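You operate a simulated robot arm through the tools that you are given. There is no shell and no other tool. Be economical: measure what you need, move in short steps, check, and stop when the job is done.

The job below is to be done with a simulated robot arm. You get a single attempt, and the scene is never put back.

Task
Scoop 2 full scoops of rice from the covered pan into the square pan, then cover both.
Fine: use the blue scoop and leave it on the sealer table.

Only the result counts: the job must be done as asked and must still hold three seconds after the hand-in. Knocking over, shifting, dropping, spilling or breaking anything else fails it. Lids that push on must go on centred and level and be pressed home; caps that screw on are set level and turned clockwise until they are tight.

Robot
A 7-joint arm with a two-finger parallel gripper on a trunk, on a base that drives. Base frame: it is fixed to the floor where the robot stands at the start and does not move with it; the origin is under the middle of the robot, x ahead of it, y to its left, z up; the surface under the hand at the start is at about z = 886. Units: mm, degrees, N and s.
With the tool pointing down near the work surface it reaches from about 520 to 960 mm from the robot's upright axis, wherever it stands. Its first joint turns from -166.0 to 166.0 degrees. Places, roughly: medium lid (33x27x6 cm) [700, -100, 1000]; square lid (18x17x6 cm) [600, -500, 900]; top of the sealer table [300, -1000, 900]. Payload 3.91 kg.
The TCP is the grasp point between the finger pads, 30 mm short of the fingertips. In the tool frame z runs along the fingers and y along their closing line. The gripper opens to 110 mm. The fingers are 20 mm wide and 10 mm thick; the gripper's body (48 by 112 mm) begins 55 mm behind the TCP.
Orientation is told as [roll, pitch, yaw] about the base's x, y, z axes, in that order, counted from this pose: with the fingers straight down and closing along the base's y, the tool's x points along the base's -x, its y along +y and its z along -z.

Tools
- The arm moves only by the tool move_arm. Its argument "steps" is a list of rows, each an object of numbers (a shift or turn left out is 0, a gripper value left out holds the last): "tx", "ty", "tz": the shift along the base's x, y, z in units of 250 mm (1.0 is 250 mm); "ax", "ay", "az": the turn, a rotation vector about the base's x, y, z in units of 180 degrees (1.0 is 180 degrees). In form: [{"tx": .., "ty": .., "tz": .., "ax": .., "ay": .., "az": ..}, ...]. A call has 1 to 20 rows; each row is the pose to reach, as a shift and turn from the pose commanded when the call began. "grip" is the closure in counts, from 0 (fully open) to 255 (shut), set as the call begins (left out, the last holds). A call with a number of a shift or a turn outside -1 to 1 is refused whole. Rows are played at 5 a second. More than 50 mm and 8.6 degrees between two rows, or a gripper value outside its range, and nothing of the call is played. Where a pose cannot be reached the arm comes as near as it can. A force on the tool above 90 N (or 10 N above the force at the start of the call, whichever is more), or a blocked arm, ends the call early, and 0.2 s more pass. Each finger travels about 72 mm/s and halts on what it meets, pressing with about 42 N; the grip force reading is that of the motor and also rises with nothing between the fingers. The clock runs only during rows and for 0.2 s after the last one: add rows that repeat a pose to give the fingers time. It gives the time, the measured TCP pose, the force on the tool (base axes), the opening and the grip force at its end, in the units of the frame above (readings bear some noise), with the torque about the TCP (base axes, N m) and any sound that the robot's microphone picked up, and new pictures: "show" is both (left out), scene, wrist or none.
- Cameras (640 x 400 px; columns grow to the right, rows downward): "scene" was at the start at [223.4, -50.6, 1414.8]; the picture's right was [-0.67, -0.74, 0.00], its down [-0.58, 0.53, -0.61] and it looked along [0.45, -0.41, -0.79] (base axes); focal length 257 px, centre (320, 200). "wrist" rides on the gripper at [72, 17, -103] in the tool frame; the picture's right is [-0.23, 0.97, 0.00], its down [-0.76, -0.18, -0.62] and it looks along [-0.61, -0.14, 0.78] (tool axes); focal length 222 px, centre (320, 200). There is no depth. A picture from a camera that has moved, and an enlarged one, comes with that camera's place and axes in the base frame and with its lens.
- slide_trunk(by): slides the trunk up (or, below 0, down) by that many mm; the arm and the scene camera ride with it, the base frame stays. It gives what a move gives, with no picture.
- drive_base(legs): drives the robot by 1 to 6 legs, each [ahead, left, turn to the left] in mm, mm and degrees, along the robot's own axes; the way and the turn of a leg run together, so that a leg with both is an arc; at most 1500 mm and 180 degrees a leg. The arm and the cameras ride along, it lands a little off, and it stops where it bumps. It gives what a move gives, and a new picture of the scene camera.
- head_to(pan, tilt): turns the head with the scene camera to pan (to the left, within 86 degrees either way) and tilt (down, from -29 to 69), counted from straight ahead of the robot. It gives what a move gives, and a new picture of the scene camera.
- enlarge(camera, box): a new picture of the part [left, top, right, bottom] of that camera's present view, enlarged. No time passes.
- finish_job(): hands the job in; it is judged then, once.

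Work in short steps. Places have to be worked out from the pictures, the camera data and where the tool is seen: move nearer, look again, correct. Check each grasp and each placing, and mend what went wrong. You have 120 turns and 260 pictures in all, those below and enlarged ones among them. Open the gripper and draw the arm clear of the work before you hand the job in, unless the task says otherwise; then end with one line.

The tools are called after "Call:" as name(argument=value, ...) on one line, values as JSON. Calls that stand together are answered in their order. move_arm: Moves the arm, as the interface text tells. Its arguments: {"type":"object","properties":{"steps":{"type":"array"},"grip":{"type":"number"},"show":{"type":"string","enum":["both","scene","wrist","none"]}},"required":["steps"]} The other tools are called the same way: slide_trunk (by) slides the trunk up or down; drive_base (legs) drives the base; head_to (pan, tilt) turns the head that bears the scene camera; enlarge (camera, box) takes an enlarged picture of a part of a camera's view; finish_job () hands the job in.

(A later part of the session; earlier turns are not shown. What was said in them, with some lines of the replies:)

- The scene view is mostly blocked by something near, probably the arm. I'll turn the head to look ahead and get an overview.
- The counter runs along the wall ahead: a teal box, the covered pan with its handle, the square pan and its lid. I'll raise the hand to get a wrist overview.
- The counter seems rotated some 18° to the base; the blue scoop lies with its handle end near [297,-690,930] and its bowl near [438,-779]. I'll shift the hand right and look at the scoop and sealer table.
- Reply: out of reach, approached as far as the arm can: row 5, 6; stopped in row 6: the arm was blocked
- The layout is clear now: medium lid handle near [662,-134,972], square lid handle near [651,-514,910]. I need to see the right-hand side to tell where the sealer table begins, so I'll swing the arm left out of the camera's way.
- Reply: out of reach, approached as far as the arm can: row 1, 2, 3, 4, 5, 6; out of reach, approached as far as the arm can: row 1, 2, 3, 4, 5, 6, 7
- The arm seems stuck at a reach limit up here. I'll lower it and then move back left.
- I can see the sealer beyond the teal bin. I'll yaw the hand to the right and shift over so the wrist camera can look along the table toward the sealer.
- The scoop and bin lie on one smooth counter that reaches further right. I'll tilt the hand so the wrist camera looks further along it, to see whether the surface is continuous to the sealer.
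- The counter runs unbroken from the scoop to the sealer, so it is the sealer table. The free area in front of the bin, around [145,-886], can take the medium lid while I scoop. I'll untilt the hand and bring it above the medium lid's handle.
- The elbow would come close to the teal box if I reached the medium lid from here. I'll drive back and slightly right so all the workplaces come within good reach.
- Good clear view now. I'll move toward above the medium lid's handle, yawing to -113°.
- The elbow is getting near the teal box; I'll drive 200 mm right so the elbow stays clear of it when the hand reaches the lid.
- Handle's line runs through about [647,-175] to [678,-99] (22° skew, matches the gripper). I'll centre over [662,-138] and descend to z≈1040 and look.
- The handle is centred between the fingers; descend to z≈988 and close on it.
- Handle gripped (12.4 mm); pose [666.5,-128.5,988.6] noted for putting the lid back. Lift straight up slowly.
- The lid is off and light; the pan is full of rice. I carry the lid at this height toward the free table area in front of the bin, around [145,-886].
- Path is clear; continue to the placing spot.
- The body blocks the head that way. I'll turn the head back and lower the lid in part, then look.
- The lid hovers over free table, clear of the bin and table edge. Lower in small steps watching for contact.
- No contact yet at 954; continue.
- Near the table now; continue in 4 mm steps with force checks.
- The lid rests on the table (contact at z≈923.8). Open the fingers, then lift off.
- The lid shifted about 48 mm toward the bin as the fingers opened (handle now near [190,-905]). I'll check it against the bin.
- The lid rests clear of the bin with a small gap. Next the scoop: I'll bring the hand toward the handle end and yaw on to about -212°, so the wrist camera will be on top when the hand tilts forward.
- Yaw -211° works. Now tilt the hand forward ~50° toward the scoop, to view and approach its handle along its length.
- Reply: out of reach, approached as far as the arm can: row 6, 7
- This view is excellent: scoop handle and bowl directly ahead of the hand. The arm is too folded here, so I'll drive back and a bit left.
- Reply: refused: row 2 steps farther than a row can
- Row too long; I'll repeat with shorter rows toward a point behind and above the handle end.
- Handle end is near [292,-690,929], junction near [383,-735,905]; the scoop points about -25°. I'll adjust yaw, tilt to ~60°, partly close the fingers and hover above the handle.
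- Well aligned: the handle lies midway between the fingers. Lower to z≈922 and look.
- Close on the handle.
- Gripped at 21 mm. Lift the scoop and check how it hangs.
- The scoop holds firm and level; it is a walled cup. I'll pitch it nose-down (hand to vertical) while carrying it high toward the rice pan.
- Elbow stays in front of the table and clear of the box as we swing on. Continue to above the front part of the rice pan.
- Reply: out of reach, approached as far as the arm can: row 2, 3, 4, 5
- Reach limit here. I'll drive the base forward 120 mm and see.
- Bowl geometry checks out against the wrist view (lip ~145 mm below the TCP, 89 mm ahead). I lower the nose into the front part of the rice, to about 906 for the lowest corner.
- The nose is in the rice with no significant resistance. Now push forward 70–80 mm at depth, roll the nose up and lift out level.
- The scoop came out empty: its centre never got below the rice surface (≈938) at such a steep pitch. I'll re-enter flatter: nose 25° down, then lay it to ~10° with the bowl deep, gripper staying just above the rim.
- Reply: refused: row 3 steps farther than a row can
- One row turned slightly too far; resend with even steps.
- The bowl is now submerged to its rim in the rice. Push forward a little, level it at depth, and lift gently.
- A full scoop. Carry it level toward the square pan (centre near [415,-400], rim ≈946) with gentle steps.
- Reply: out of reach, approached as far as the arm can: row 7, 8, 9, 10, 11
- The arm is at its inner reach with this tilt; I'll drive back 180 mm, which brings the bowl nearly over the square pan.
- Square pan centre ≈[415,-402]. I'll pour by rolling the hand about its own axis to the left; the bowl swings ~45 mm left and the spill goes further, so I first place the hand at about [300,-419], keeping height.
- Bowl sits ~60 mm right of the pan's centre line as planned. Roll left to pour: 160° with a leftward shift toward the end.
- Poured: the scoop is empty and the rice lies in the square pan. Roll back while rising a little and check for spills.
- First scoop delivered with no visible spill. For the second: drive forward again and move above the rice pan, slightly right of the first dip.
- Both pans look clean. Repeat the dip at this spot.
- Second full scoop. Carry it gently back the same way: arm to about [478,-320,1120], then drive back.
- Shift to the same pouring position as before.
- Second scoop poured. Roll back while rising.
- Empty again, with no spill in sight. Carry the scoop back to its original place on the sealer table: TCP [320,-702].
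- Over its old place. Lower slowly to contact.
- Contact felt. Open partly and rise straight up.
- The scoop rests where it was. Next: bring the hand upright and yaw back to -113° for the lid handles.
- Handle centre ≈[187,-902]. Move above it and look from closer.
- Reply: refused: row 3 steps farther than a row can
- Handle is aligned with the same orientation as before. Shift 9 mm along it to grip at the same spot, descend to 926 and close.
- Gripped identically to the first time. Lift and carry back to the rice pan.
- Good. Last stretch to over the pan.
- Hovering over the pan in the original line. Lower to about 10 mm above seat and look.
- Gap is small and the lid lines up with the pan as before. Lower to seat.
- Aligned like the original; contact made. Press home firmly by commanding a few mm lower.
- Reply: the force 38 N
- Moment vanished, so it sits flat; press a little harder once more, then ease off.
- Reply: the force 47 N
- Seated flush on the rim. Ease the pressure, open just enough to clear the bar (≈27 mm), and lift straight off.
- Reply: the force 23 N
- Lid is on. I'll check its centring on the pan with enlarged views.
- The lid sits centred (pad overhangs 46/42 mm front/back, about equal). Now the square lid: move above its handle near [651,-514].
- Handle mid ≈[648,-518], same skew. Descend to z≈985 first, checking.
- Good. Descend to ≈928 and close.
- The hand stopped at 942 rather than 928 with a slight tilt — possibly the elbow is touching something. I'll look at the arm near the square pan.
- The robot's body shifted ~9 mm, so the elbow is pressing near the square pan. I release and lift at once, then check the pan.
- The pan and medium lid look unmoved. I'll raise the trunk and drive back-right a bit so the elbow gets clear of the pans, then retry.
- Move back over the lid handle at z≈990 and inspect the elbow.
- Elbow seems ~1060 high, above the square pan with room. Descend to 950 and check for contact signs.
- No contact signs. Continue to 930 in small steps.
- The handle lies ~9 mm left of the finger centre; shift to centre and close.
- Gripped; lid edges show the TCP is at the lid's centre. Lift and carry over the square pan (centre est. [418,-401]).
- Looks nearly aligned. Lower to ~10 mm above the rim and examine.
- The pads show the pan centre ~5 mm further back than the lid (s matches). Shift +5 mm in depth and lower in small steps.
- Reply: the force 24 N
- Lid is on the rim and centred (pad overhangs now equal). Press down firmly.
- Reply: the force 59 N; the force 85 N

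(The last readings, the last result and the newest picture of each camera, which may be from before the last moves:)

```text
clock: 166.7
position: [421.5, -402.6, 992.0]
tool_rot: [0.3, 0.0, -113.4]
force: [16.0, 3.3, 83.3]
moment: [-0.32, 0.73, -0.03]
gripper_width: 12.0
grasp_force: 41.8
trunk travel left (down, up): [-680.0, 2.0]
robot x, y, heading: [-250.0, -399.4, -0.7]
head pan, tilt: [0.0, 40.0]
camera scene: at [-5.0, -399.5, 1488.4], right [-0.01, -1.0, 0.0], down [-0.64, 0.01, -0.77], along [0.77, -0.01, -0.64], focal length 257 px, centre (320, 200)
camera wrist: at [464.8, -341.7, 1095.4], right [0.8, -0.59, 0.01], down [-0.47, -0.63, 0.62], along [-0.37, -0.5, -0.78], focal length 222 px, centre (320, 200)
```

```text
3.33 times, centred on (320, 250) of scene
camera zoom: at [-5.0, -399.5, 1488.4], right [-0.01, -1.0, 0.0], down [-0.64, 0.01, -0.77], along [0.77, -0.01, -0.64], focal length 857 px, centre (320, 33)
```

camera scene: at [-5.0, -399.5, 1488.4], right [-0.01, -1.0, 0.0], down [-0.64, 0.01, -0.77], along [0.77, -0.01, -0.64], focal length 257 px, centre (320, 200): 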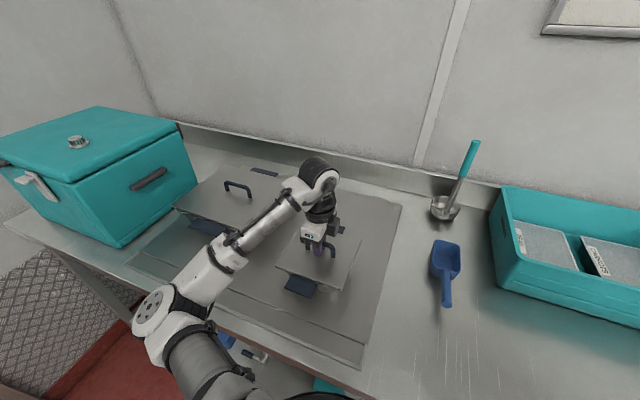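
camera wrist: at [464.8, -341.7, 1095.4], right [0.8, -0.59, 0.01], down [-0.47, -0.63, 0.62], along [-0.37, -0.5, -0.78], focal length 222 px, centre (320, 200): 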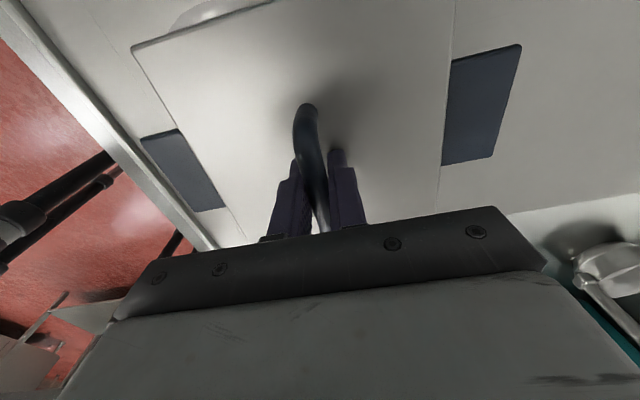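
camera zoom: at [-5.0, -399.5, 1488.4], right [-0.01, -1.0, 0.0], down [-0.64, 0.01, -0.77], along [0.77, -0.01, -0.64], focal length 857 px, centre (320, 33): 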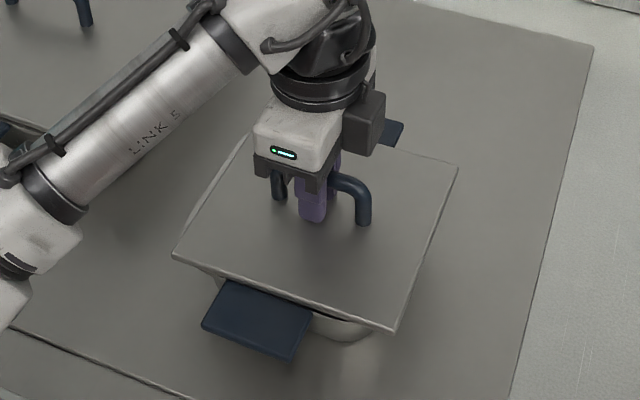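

It holds firmly at 83 N, so it is home. Ease off, open slightly and lift clear.

Call:
move_arm(steps=[{"tz": 0.02}, {"tz": 0.04}, {"tz": 0.046}, {"tz": 0.046}], show="none")

Call:
move_arm(steps=[{}, {}, {}], grip=190, show="none")

Call:
move_arm(steps=[{"tz": 0.06}, {"tz": 0.16}, {"tz": 0.32}, {"tz": 0.5}, {"tz": 0.5}], show="both")

```text
clock: 167.7
position: [422.3, -405.0, 992.5]
tool_rot: [-0.9, -0.1, -113.8]
force: [-1.1, -0.5, -1.8]
moment: [0.01, -0.02, 0.02]
gripper_width: 11.8
grasp_force: 42.0
trunk travel left (down, up): [-680.0, 2.0]
robot x, y, heading: [-252.4, -400.3, -0.6]
head pan, tilt: [0.0, 40.0]
```

```text
clock: 168.5
position: [421.8, -403.6, 995.3]
tool_rot: [-0.6, -0.1, -113.6]
force: [0.1, -1.0, 0.3]
moment: [0.01, -0.01, -0.02]
gripper_width: 28.3
grasp_force: 0.0
trunk travel left (down, up): [-680.0, 2.0]
robot x, y, heading: [-251.7, -400.5, -0.4]
head pan, tilt: [0.0, 40.0]
```

```text
clock: 169.7
position: [422.3, -401.4, 1118.5]
tool_rot: [-0.7, -0.2, -113.6]
force: [0.1, -0.4, -0.6]
moment: [-0.01, -0.01, 0.02]
gripper_width: 28.0
grasp_force: 0.0
trunk travel left (down, up): [-680.0, 2.0]
robot x, y, heading: [-251.8, -401.2, -0.7]
head pan, tilt: [0.0, 40.0]
camera scene: at [1.1, -399.7, 1486.8], right [-0.01, -1.0, 0.0], down [-0.64, 0.01, -0.77], along [0.77, -0.01, -0.64], focal length 257 px, centre (320, 200)
camera wrist: at [467.5, -341.6, 1222.4], right [0.8, -0.6, -0.01], down [-0.46, -0.63, 0.63], along [-0.38, -0.5, -0.78], focal length 222 px, centre (320, 200)
```

scene: 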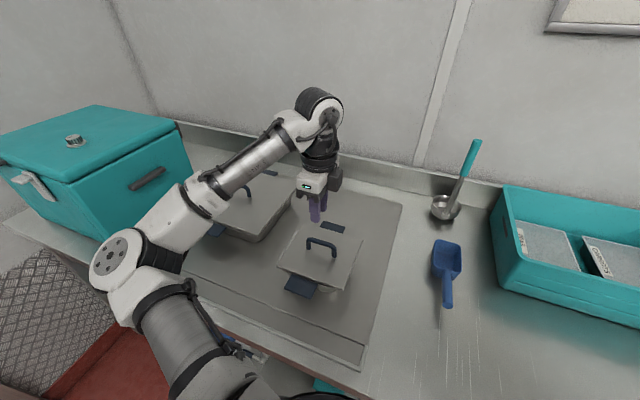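
wrist: 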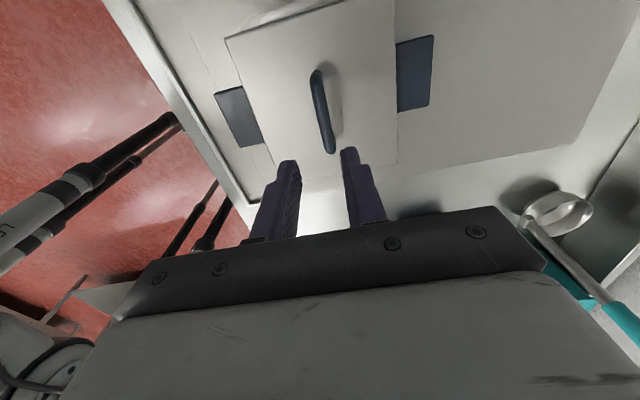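

The easing move may have lifted the lid a hair (force read about its weight) before it was released, so I'll press it home again with closed fingers on the handle's top. First a closer look.

Call:
enlarge(camera="scene", box=[180, 170, 400, 310])

Call:
move_arm(steps=[{"tz": -0.14}, {"tz": -0.28}, {"tz": -0.38}, {"tz": -0.38}], grip=255, show="wrist")

```text
2.86 times, centred on (290, 240) of scene
camera zoom: at [1.1, -399.7, 1486.8], right [-0.01, -1.0, 0.0], down [-0.64, 0.01, -0.77], along [0.77, -0.01, -0.64], focal length 734 px, centre (406, 86)
```

zoom: 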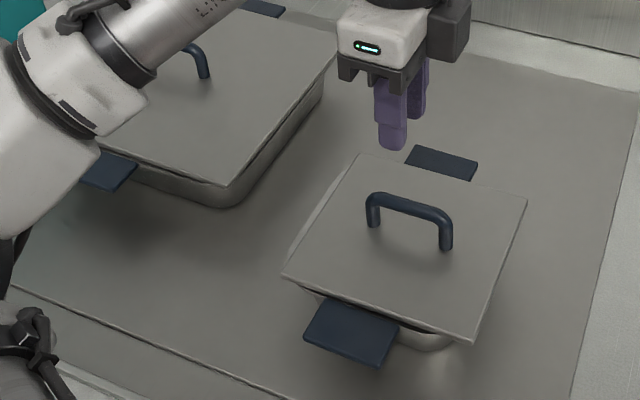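

```text
clock: 170.7
position: [419.9, -402.9, 1032.7]
tool_rot: [0.3, 0.0, -113.4]
force: [15.8, -2.7, 66.9]
moment: [-0.38, -0.52, -0.07]
gripper_width: 0.0
grasp_force: 37.6
trunk travel left (down, up): [-680.0, 2.0]
robot x, y, heading: [-249.0, -395.5, -0.7]
head pan, tilt: [0.0, 40.0]
camera wrist: at [463.7, -342.4, 1136.8], right [0.8, -0.6, 0.01], down [-0.47, -0.63, 0.62], along [-0.37, -0.5, -0.78], focal length 222 px, centre (320, 200)
```

wrist: 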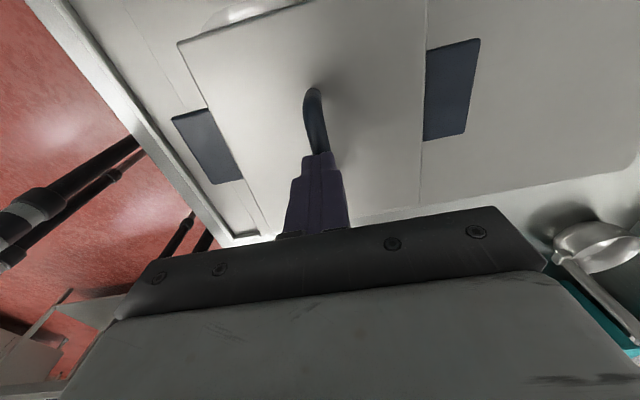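

Pressed (67 N). The scene view hints that the pan's rim peeks out on the lid's left side; lift and inspect from above.

Call:
move_arm(steps=[{"tz": 0.1}, {"tz": 0.25}, {"tz": 0.4}, {"tz": 0.55}, {"tz": 0.7}, {"tz": 0.7}], show="none")

Call:
enlarge(camera="wrist", box=[180, 0, 480, 190])

Call:
enlarge(camera="scene", box=[250, 200, 400, 310])

```text
clock: 172.1
position: [423.5, -400.6, 1200.6]
tool_rot: [-0.7, -0.3, -113.6]
force: [0.7, 0.3, -0.9]
moment: [-0.02, 0.01, -0.01]
gripper_width: 0.0
grasp_force: 37.7
trunk travel left (down, up): [-680.0, 2.0]
robot x, y, heading: [-255.3, -397.4, -0.5]
head pan, tilt: [0.0, 40.0]
```

```text
2.11 times, centred on (330, 95) of wrist
camera zoom: at [469.5, -341.7, 1303.7], right [0.8, -0.6, -0.01], down [-0.46, -0.63, 0.63], along [-0.38, -0.5, -0.78], focal length 468 px, centre (299, 421)
```

zoom: 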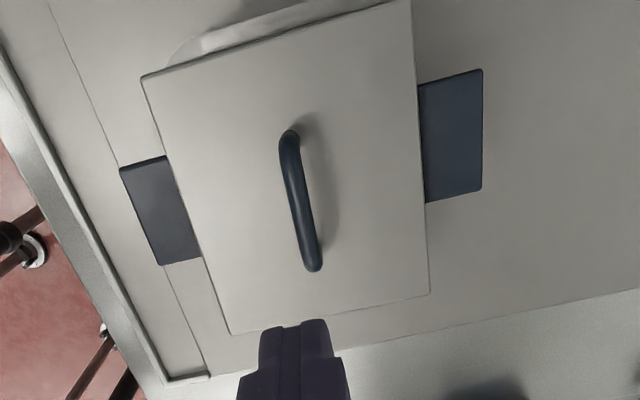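

```text
3.64 times, centred on (325, 255) of scene
camera zoom: at [1.1, -399.7, 1486.8], right [-0.01, -1.0, 0.0], down [-0.64, 0.01, -0.77], along [0.77, -0.01, -0.64], focal length 935 px, centre (302, 0)
```

zoom: 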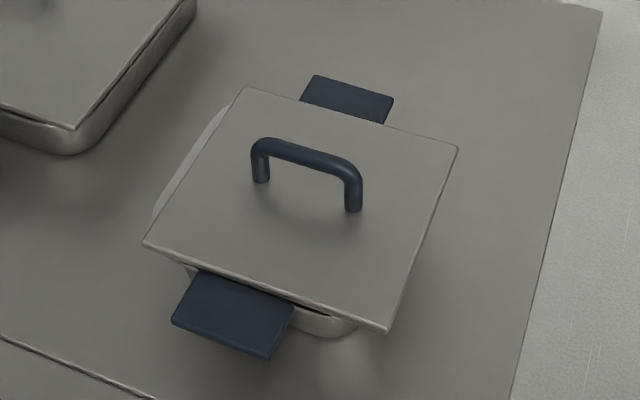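

The lid sits ~9 mm too far right (pan's left rim peeks out). I'll regrip it, lift, shift 9 mm left and reseat.

Call:
move_arm(steps=[{"tz": -0.18}, {"tz": -0.36}, {"tz": -0.54}, {"tz": -0.7}, {"tz": -0.79}, {"tz": -0.816}, {"tz": -0.816}], grip=120, show="wrist")

Call:
move_arm(steps=[{}, {}, {}, {}], grip=255, show="wrist")

```text
clock: 173.7
position: [421.2, -402.4, 995.7]
tool_rot: [-0.7, -0.1, -113.6]
force: [0.4, -0.1, 0.1]
moment: [0.0, 0.0, -0.04]
gripper_width: 58.3
grasp_force: 0.1
trunk travel left (down, up): [-680.0, 2.0]
robot x, y, heading: [-256.0, -400.4, -0.6]
head pan, tilt: [0.0, 40.0]
camera wrist: at [468.6, -343.5, 1097.5], right [0.8, -0.6, -0.01], down [-0.46, -0.63, 0.63], along [-0.38, -0.5, -0.78], focal length 222 px, centre (320, 200)
```

wrist: 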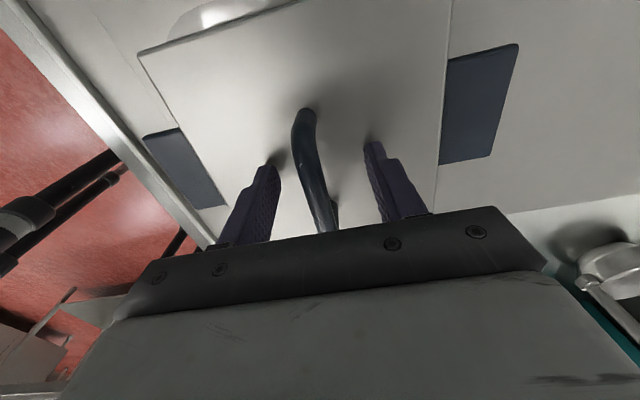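

```text
clock: 174.7
position: [423.5, -403.9, 993.7]
tool_rot: [-0.7, -0.1, -113.5]
force: [1.0, -0.3, 0.0]
moment: [-0.01, -0.01, -0.03]
gripper_width: 11.9
grasp_force: 42.0
trunk travel left (down, up): [-680.0, 2.0]
robot x, y, heading: [-252.5, -396.3, -0.5]
head pan, tilt: [0.0, 40.0]
camera wrist: at [468.7, -343.5, 1097.7], right [0.8, -0.6, -0.01], down [-0.46, -0.63, 0.63], along [-0.38, -0.5, -0.78], focal length 222 px, centre (320, 200)
```

wrist: 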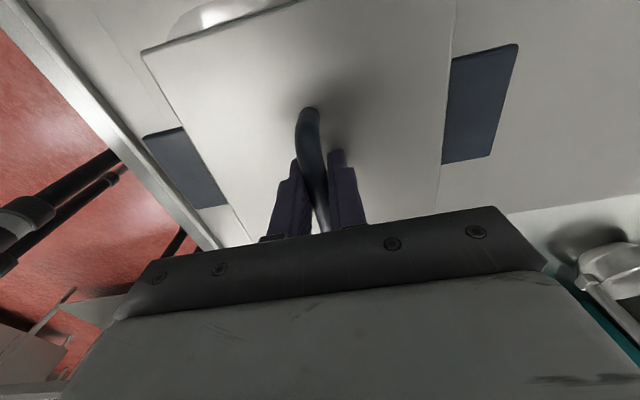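

Gripped. Lift 12 mm, shift left by 9 mm (and 2 mm forward), then look.

Call:
move_arm(steps=[{"tz": 0.03}, {"tz": 0.05}, {"tx": 0.0064, "ty": 0.0364, "tz": 0.05}, {"tx": 0.0064, "ty": 0.0364, "tz": 0.05}], show="wrist")

Call:
enlarge(camera="scene", box=[250, 200, 400, 310])

```text
clock: 175.7
position: [422.4, -394.8, 1006.8]
tool_rot: [-0.7, -0.2, -113.6]
force: [0.2, 0.6, -0.7]
moment: [0.07, -0.02, -0.01]
gripper_width: 11.9
grasp_force: 42.3
trunk travel left (down, up): [-680.0, 2.0]
robot x, y, heading: [-251.1, -394.4, -0.4]
head pan, tilt: [0.0, 40.0]
camera wrist: at [469.3, -334.4, 1110.6], right [0.8, -0.6, -0.01], down [-0.46, -0.63, 0.63], along [-0.38, -0.5, -0.78], focal length 222 px, centre (320, 200)
```

wrist: 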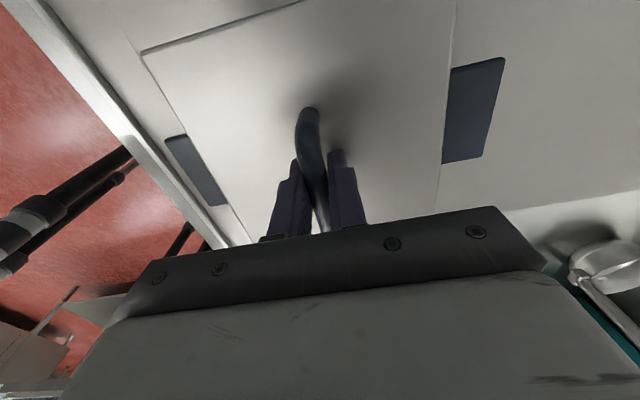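

```text
3.64 times, centred on (325, 255) of scene
camera zoom: at [0.9, -399.9, 1486.9], right [-0.01, -1.0, 0.0], down [-0.64, 0.01, -0.77], along [0.77, -0.01, -0.64], focal length 935 px, centre (302, 0)
```

zoom: 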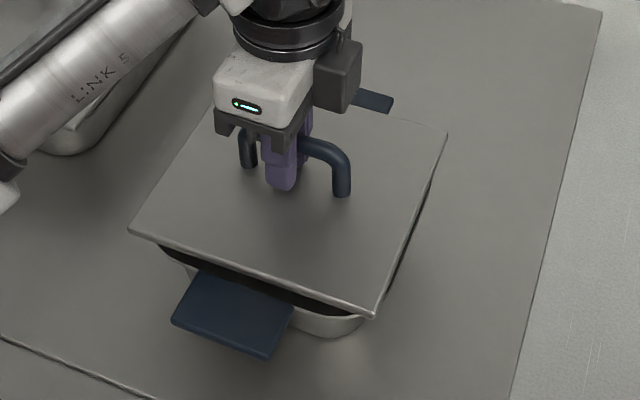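

Nearly centred; nudge 2 mm back and lower onto the rim.

Call:
move_arm(steps=[{"tx": 0.008, "ty": -0.003, "tz": -0.02}, {"tx": 0.008, "ty": -0.003, "tz": -0.04}, {"tx": 0.008, "ty": -0.003, "tz": -0.048}, {"tx": 0.008, "ty": -0.003, "tz": -0.048}], show="none")

Call:
move_arm(steps=[{"tz": -0.012}, {"tz": -0.02}, {"tz": -0.02}], show="wrist")

Call:
enlarge(camera="scene", box=[250, 200, 400, 310])

```text
clock: 176.7
position: [426.3, -394.9, 994.7]
tool_rot: [-0.7, -0.2, -113.5]
force: [0.0, -0.6, -2.1]
moment: [-0.02, 0.0, -0.02]
gripper_width: 11.7
grasp_force: 42.0
trunk travel left (down, up): [-680.0, 2.0]
robot x, y, heading: [-253.3, -397.6, -0.6]
head pan, tilt: [0.0, 40.0]
```

```text
clock: 177.5
position: [425.3, -395.6, 991.0]
tool_rot: [-0.5, -0.1, -113.6]
force: [0.1, -3.9, 14.5]
moment: [1.13, -0.48, -0.07]
gripper_width: 12.0
grasp_force: 42.1
trunk travel left (down, up): [-680.0, 2.0]
robot x, y, heading: [-250.2, -396.2, -0.7]
head pan, tilt: [0.0, 40.0]
camera wrist: at [471.1, -336.2, 1095.5], right [0.8, -0.6, -0.01], down [-0.46, -0.63, 0.63], along [-0.38, -0.5, -0.78], focal length 222 px, centre (320, 200)
```

wrist: 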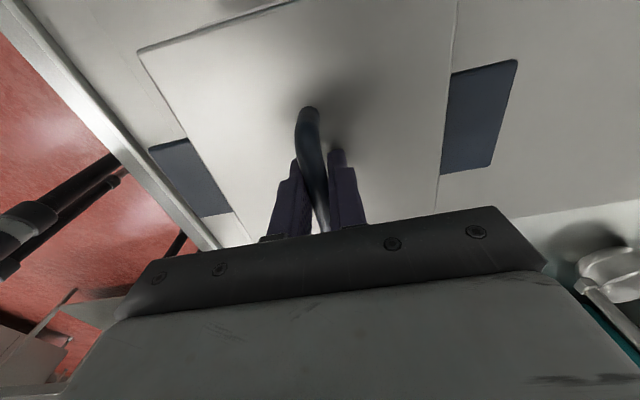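

```text
3.64 times, centred on (325, 255) of scene
camera zoom: at [-0.5, -400.3, 1487.3], right [-0.01, -1.0, 0.0], down [-0.64, 0.01, -0.77], along [0.77, -0.01, -0.64], focal length 935 px, centre (302, 0)
```

zoom: 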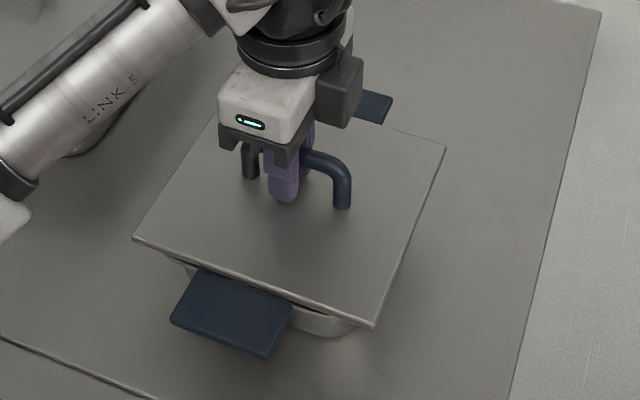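

Now the rim is fully covered and it seats a bit lower than before. Press home.

Call:
move_arm(steps=[{"tz": -0.012}, {"tz": -0.024}, {"tz": -0.024}, {"tz": -0.024}], show="none")

Call:
move_arm(steps=[{"tz": 0.01}, {"tz": 0.02}, {"tz": 0.026}, {"tz": 0.026}], show="none")

Call:
move_arm(steps=[{}, {}, {}], grip=180, show="none")

Call:
move_arm(steps=[{"tz": 0.06}, {"tz": 0.16}, {"tz": 0.32}, {"tz": 0.5}, {"tz": 0.66}, {"tz": 0.8}, {"tz": 0.8}], show="both")

Call:
enlarge(camera="wrist", box=[180, 0, 480, 190])

Call:
enlarge(camera="scene", box=[170, 150, 400, 310])

```text
clock: 178.5
position: [425.3, -397.4, 988.9]
tool_rot: [-0.1, 0.0, -113.5]
force: [16.2, -8.4, 46.6]
moment: [0.11, -0.42, -0.13]
gripper_width: 11.9
grasp_force: 42.3
trunk travel left (down, up): [-680.0, 2.0]
robot x, y, heading: [-253.1, -395.6, -0.6]
head pan, tilt: [0.0, 40.0]
```

```text
clock: 179.5
position: [425.8, -396.3, 990.0]
tool_rot: [-1.0, -0.2, -113.5]
force: [-1.2, 0.1, -2.0]
moment: [0.0, 0.03, 0.0]
gripper_width: 12.0
grasp_force: 42.0
trunk travel left (down, up): [-680.0, 2.0]
robot x, y, heading: [-250.3, -396.8, -0.6]
head pan, tilt: [0.0, 40.0]
```

```text
clock: 180.3
position: [425.7, -395.7, 992.3]
tool_rot: [-0.7, -0.2, -113.6]
force: [-0.7, 0.0, -0.1]
moment: [0.0, 0.01, -0.01]
gripper_width: 32.4
grasp_force: 0.0
trunk travel left (down, up): [-680.0, 2.0]
robot x, y, heading: [-251.4, -397.7, -0.6]
head pan, tilt: [0.0, 40.0]
```

```text
clock: 181.9
position: [423.6, -395.6, 1188.8]
tool_rot: [-0.7, -0.2, -113.7]
force: [-0.1, 0.3, 0.3]
moment: [0.01, 0.0, 0.0]
gripper_width: 32.2
grasp_force: 0.0
trunk travel left (down, up): [-680.0, 2.0]
robot x, y, heading: [-251.7, -395.9, -0.7]
head pan, tilt: [0.0, 40.0]
camera scene: at [1.0, -399.7, 1486.8], right [-0.01, -1.0, 0.0], down [-0.64, 0.01, -0.77], along [0.77, -0.01, -0.64], focal length 257 px, centre (320, 200)
camera wrist: at [469.7, -334.8, 1292.5], right [0.8, -0.6, -0.01], down [-0.46, -0.63, 0.63], along [-0.38, -0.5, -0.78], focal length 222 px, centre (320, 200)
```

scene: 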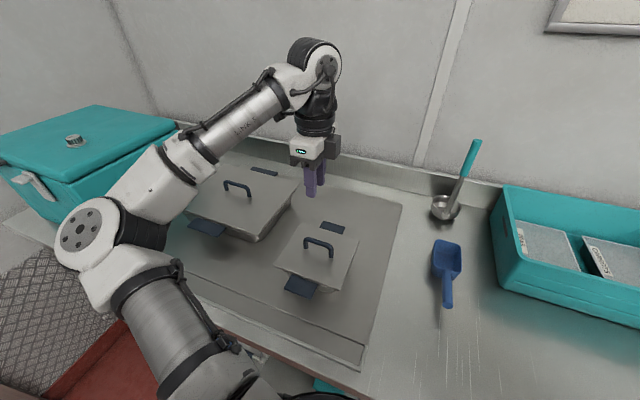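
wrist: 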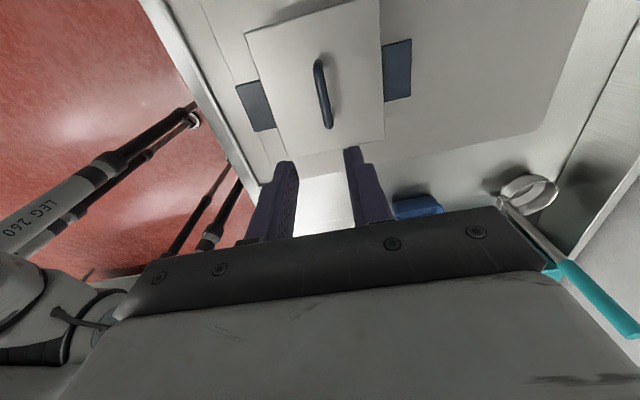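

```text
2.11 times, centred on (330, 95) of wrist
camera zoom: at [469.7, -334.8, 1292.5], right [0.8, -0.6, -0.01], down [-0.46, -0.63, 0.63], along [-0.38, -0.5, -0.78], focal length 468 px, centre (299, 421)
```

zoom: 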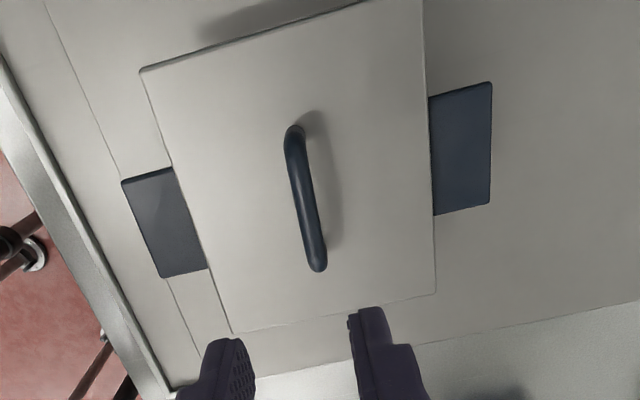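

```text
2.50 times, centred on (285, 230) of scene
camera zoom: at [1.0, -399.7, 1486.8], right [-0.01, -1.0, 0.0], down [-0.64, 0.01, -0.77], along [0.77, -0.01, -0.64], focal length 642 px, centre (408, 125)
```

zoom: 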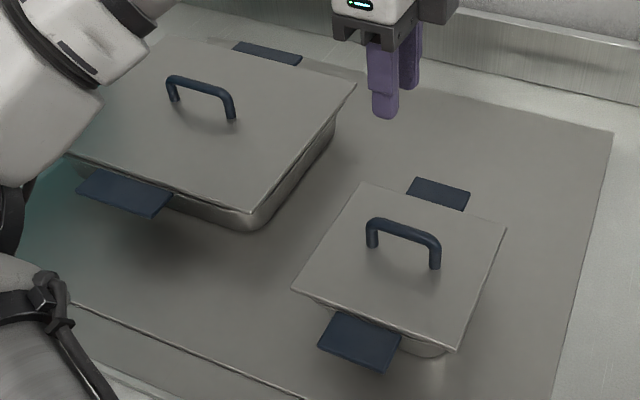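

Now both directions agree within ~1 mm: well centred. Press it home once more with closed fingers on top of the handle.

Call:
move_arm(steps=[{"tx": 0.005, "tz": -0.18}, {"tx": 0.005, "tz": -0.36}, {"tx": 0.005, "tz": -0.52}, {"tx": 0.005, "tz": -0.6}, {"tx": 0.005, "tz": -0.6}], grip=255, show="wrist")

Call:
move_arm(steps=[{"tz": -0.02}, {"tz": -0.04}, {"tz": -0.056}, {"tz": -0.056}], show="wrist")

```text
clock: 183.1
position: [427.5, -395.2, 1040.0]
tool_rot: [-0.7, -0.1, -113.5]
force: [0.2, 0.6, 0.1]
moment: [-0.03, -0.01, 0.04]
gripper_width: 0.0
grasp_force: 37.7
trunk travel left (down, up): [-680.0, 2.0]
robot x, y, heading: [-249.7, -396.7, -0.7]
head pan, tilt: [0.0, 40.0]
camera wrist: at [472.8, -335.4, 1142.4], right [0.8, -0.6, -0.01], down [-0.46, -0.63, 0.63], along [-0.38, -0.5, -0.78], focal length 222 px, centre (320, 200)
```

wrist: 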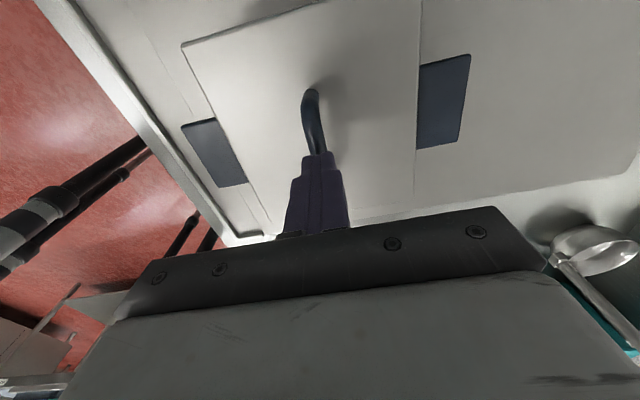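

```text
clock: 184.1
position: [426.5, -395.2, 1030.5]
tool_rot: [-0.3, -0.1, -113.6]
force: [4.1, 1.6, 33.0]
moment: [0.35, -0.24, -0.2]
gripper_width: 0.1
grasp_force: 37.3
trunk travel left (down, up): [-680.0, 2.0]
robot x, y, heading: [-250.3, -401.0, -0.5]
head pan, tilt: [0.0, 40.0]
camera wrist: at [472.0, -335.6, 1134.2], right [0.8, -0.6, -0.01], down [-0.46, -0.63, 0.62], along [-0.38, -0.5, -0.78], focal length 222 px, centre (320, 200)
```

wrist: 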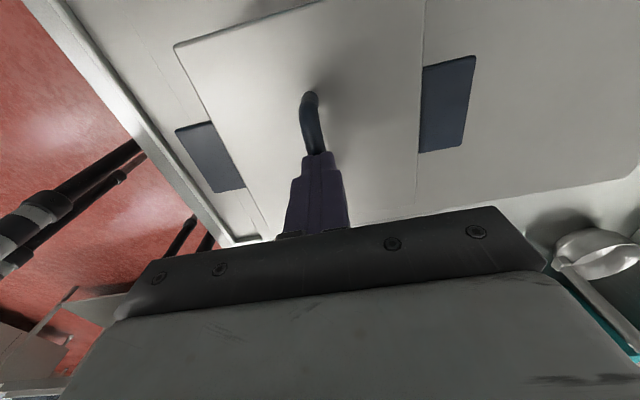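

33 N reached; press slightly more and then lift away toward the medium lid to do the same check there.

Call:
move_arm(steps=[{"tz": -0.012}, {"tz": -0.016}, {"tz": -0.016}, {"tz": -0.016}], show="none")

Call:
move_arm(steps=[{"tz": 0.1}, {"tz": 0.25}, {"tz": 0.42}, {"tz": 0.6}, {"tz": 0.7, "tx": 0.08, "ty": 0.06}, {"tz": 0.7, "tx": 0.2, "ty": 0.18}, {"tz": 0.7, "tx": 0.32, "ty": 0.32}, {"tz": 0.7, "tx": 0.44, "ty": 0.46}, {"tz": 0.7, "tx": 0.55, "ty": 0.6}, {"tz": 0.7, "tx": 0.66, "ty": 0.74}, {"tz": 0.7, "tx": 0.76, "ty": 0.86}, {"tz": 0.7, "tx": 0.85, "ty": 0.95}, {"tz": 0.7, "tx": 0.85, "ty": 0.95}], show="both")

```text
clock: 185.1
position: [426.1, -395.4, 1030.2]
tool_rot: [0.2, -0.1, -113.4]
force: [16.4, -0.8, 67.1]
moment: [0.52, -0.67, -0.37]
gripper_width: 0.0
grasp_force: 37.5
trunk travel left (down, up): [-680.0, 2.0]
robot x, y, heading: [-253.2, -397.6, -0.6]
head pan, tilt: [0.0, 40.0]
```

```text
clock: 187.9
position: [626.4, -160.2, 1196.5]
tool_rot: [-0.7, 0.0, -113.6]
force: [-0.1, -0.4, -0.4]
moment: [-0.03, 0.05, 0.0]
gripper_width: 0.1
grasp_force: 37.9
out of reach, approached as far as the arm can: row 12, 13
trunk travel left (down, up): [-680.0, 2.0]
robot x, y, heading: [-250.0, -396.2, -0.3]
head pan, tilt: [0.0, 40.0]
camera scene: at [0.7, -399.2, 1486.9], right [-0.01, -1.0, 0.0], down [-0.64, 0.01, -0.77], along [0.77, -0.01, -0.64], focal length 257 px, centre (320, 200)
camera wrist: at [672.2, -100.6, 1299.7], right [0.8, -0.6, -0.01], down [-0.46, -0.63, 0.63], along [-0.38, -0.5, -0.78], focal length 222 px, centre (320, 200)
```

scene: 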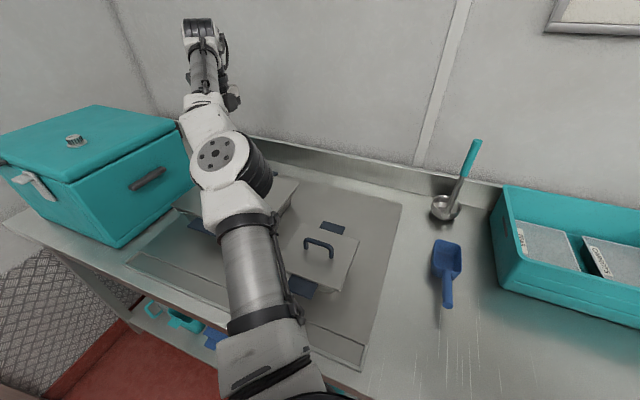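
wrist: 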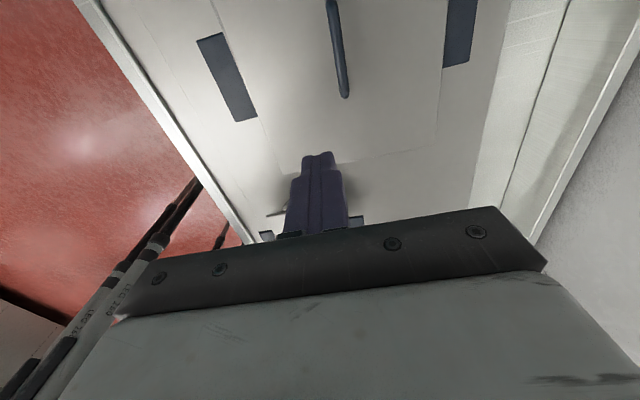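

Both lids look centred and seated, pan and scoop in place. Open the gripper and draw the arm back, clear of the work.

Call:
move_arm(steps=[{"tx": -0.15, "ty": -0.05}, {"tx": -0.3, "ty": -0.1}, {"tx": -0.45, "ty": -0.16}, {"tx": -0.6, "ty": -0.22}, {"tx": -0.75, "ty": -0.28}, {"tx": -0.9, "ty": -0.34}, {"tx": -1.0, "ty": -0.4}, {"tx": -1.0, "ty": -0.4}], grip=0, show="none")

Call:
drive_base(legs=[[-150, 0, 0]])

Call:
enlarge(camera="scene", box=[120, 120, 440, 320])

```text
clock: 189.7
position: [607.7, -171.8, 1245.7]
tool_rot: [-0.7, -0.2, -113.6]
force: [0.0, -0.2, 1.2]
moment: [0.0, 0.01, -0.05]
gripper_width: 109.8
grasp_force: 0.0
out of reach, approached as far as the arm can: row 1, 2, 3, 4, 5, 6, 7, 8
trunk travel left (down, up): [-680.0, 2.0]
robot x, y, heading: [-254.6, -395.0, -0.7]
head pan, tilt: [0.0, 40.0]
```

```text
clock: 191.1
position: [453.9, -170.9, 1246.1]
tool_rot: [-0.7, -0.1, -113.5]
force: [-1.6, 0.8, 0.6]
moment: [0.02, -0.02, 0.01]
gripper_width: 110.1
grasp_force: 0.0
trunk travel left (down, up): [-680.0, 2.0]
robot x, y, heading: [-404.0, -397.5, -0.7]
head pan, tilt: [0.0, 40.0]
camera scene: at [-152.0, -398.0, 1487.1], right [-0.01, -1.0, 0.0], down [-0.64, 0.01, -0.77], along [0.77, -0.01, -0.64], focal length 257 px, centre (320, 200)
```

scene: 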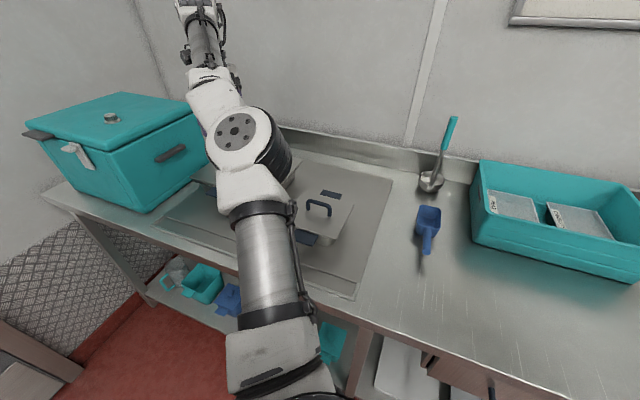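

```text
2.00 times, centred on (280, 220) of scene
camera zoom: at [-152.0, -398.0, 1487.1], right [-0.01, -1.0, 0.0], down [-0.64, 0.01, -0.77], along [0.77, -0.01, -0.64], focal length 514 px, centre (400, 160)
```

zoom: 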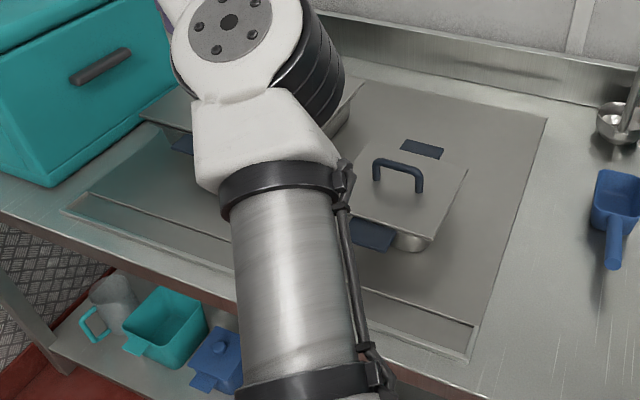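

One last look at the medium lid through the wrist camera.

Call:
move_arm(steps=[{}], show="wrist")

Call:
drive_base(legs=[[-60, 300, 0]])

Call:
enlarge(camera="scene", box=[200, 120, 520, 320])

```text
clock: 191.5
position: [455.0, -170.6, 1245.8]
tool_rot: [-0.6, -0.2, -113.6]
force: [-0.3, 0.1, 0.1]
moment: [0.0, 0.0, -0.01]
gripper_width: 110.3
grasp_force: 0.0
trunk travel left (down, up): [-680.0, 2.0]
robot x, y, heading: [-404.7, -397.0, -0.7]
head pan, tilt: [0.0, 40.0]
camera wrist: at [501.2, -111.1, 1350.1], right [0.8, -0.6, -0.01], down [-0.46, -0.63, 0.63], along [-0.38, -0.5, -0.78], focal length 222 px, centre (320, 200)
```

wrist: 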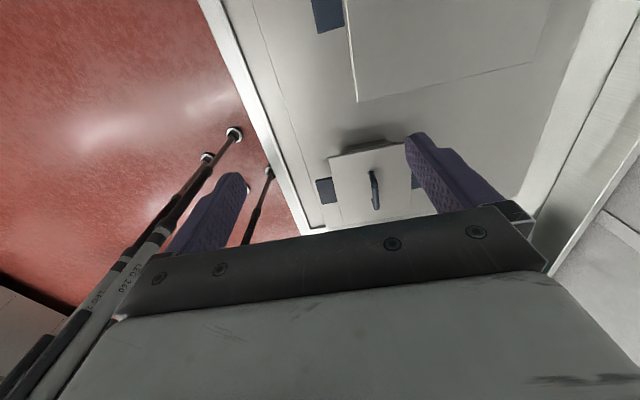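

```text
clock: 194.5
position: [401.4, 128.5, 1247.2]
tool_rot: [-0.6, -0.2, -114.0]
force: [0.3, 0.2, -0.4]
moment: [-0.02, -0.01, -0.06]
gripper_width: 109.9
grasp_force: 0.1
trunk travel left (down, up): [-680.0, 2.0]
robot x, y, heading: [-459.8, -89.1, -1.0]
head pan, tilt: [0.0, 40.0]
camera scene: at [-206.5, -94.3, 1486.9], right [-0.02, -1.0, 0.0], down [-0.64, 0.01, -0.77], along [0.77, -0.01, -0.64], focal length 257 px, centre (320, 200)
```

scene: 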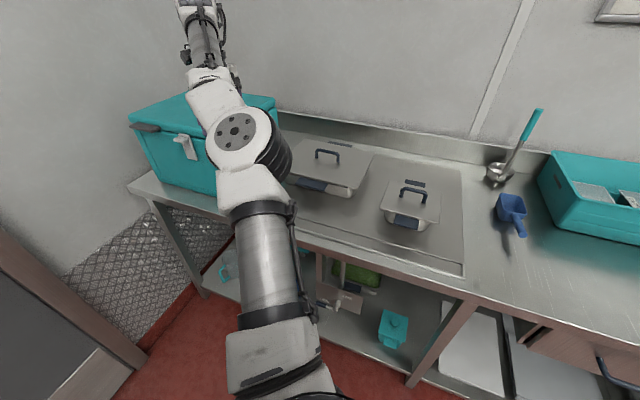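

```text
2.00 times, centred on (360, 220) of scene
camera zoom: at [-206.5, -94.3, 1486.9], right [-0.02, -1.0, 0.0], down [-0.64, 0.01, -0.77], along [0.77, -0.01, -0.64], focal length 514 px, centre (240, 160)
```

zoom: 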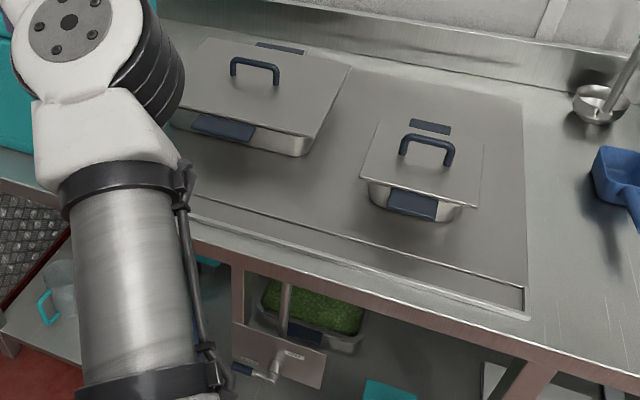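

Both pans are covered, with lids flat and centred. The scoop rests on the sealer table, and the arm is clear with the gripper open, so I'm handing in.

Call:
finish_job()

```text
The job is handed in.
```

I put two full scoops of rice into the square pan with the blue scoop, covered and pressed down both lids, and left the scoop on the sealer table.
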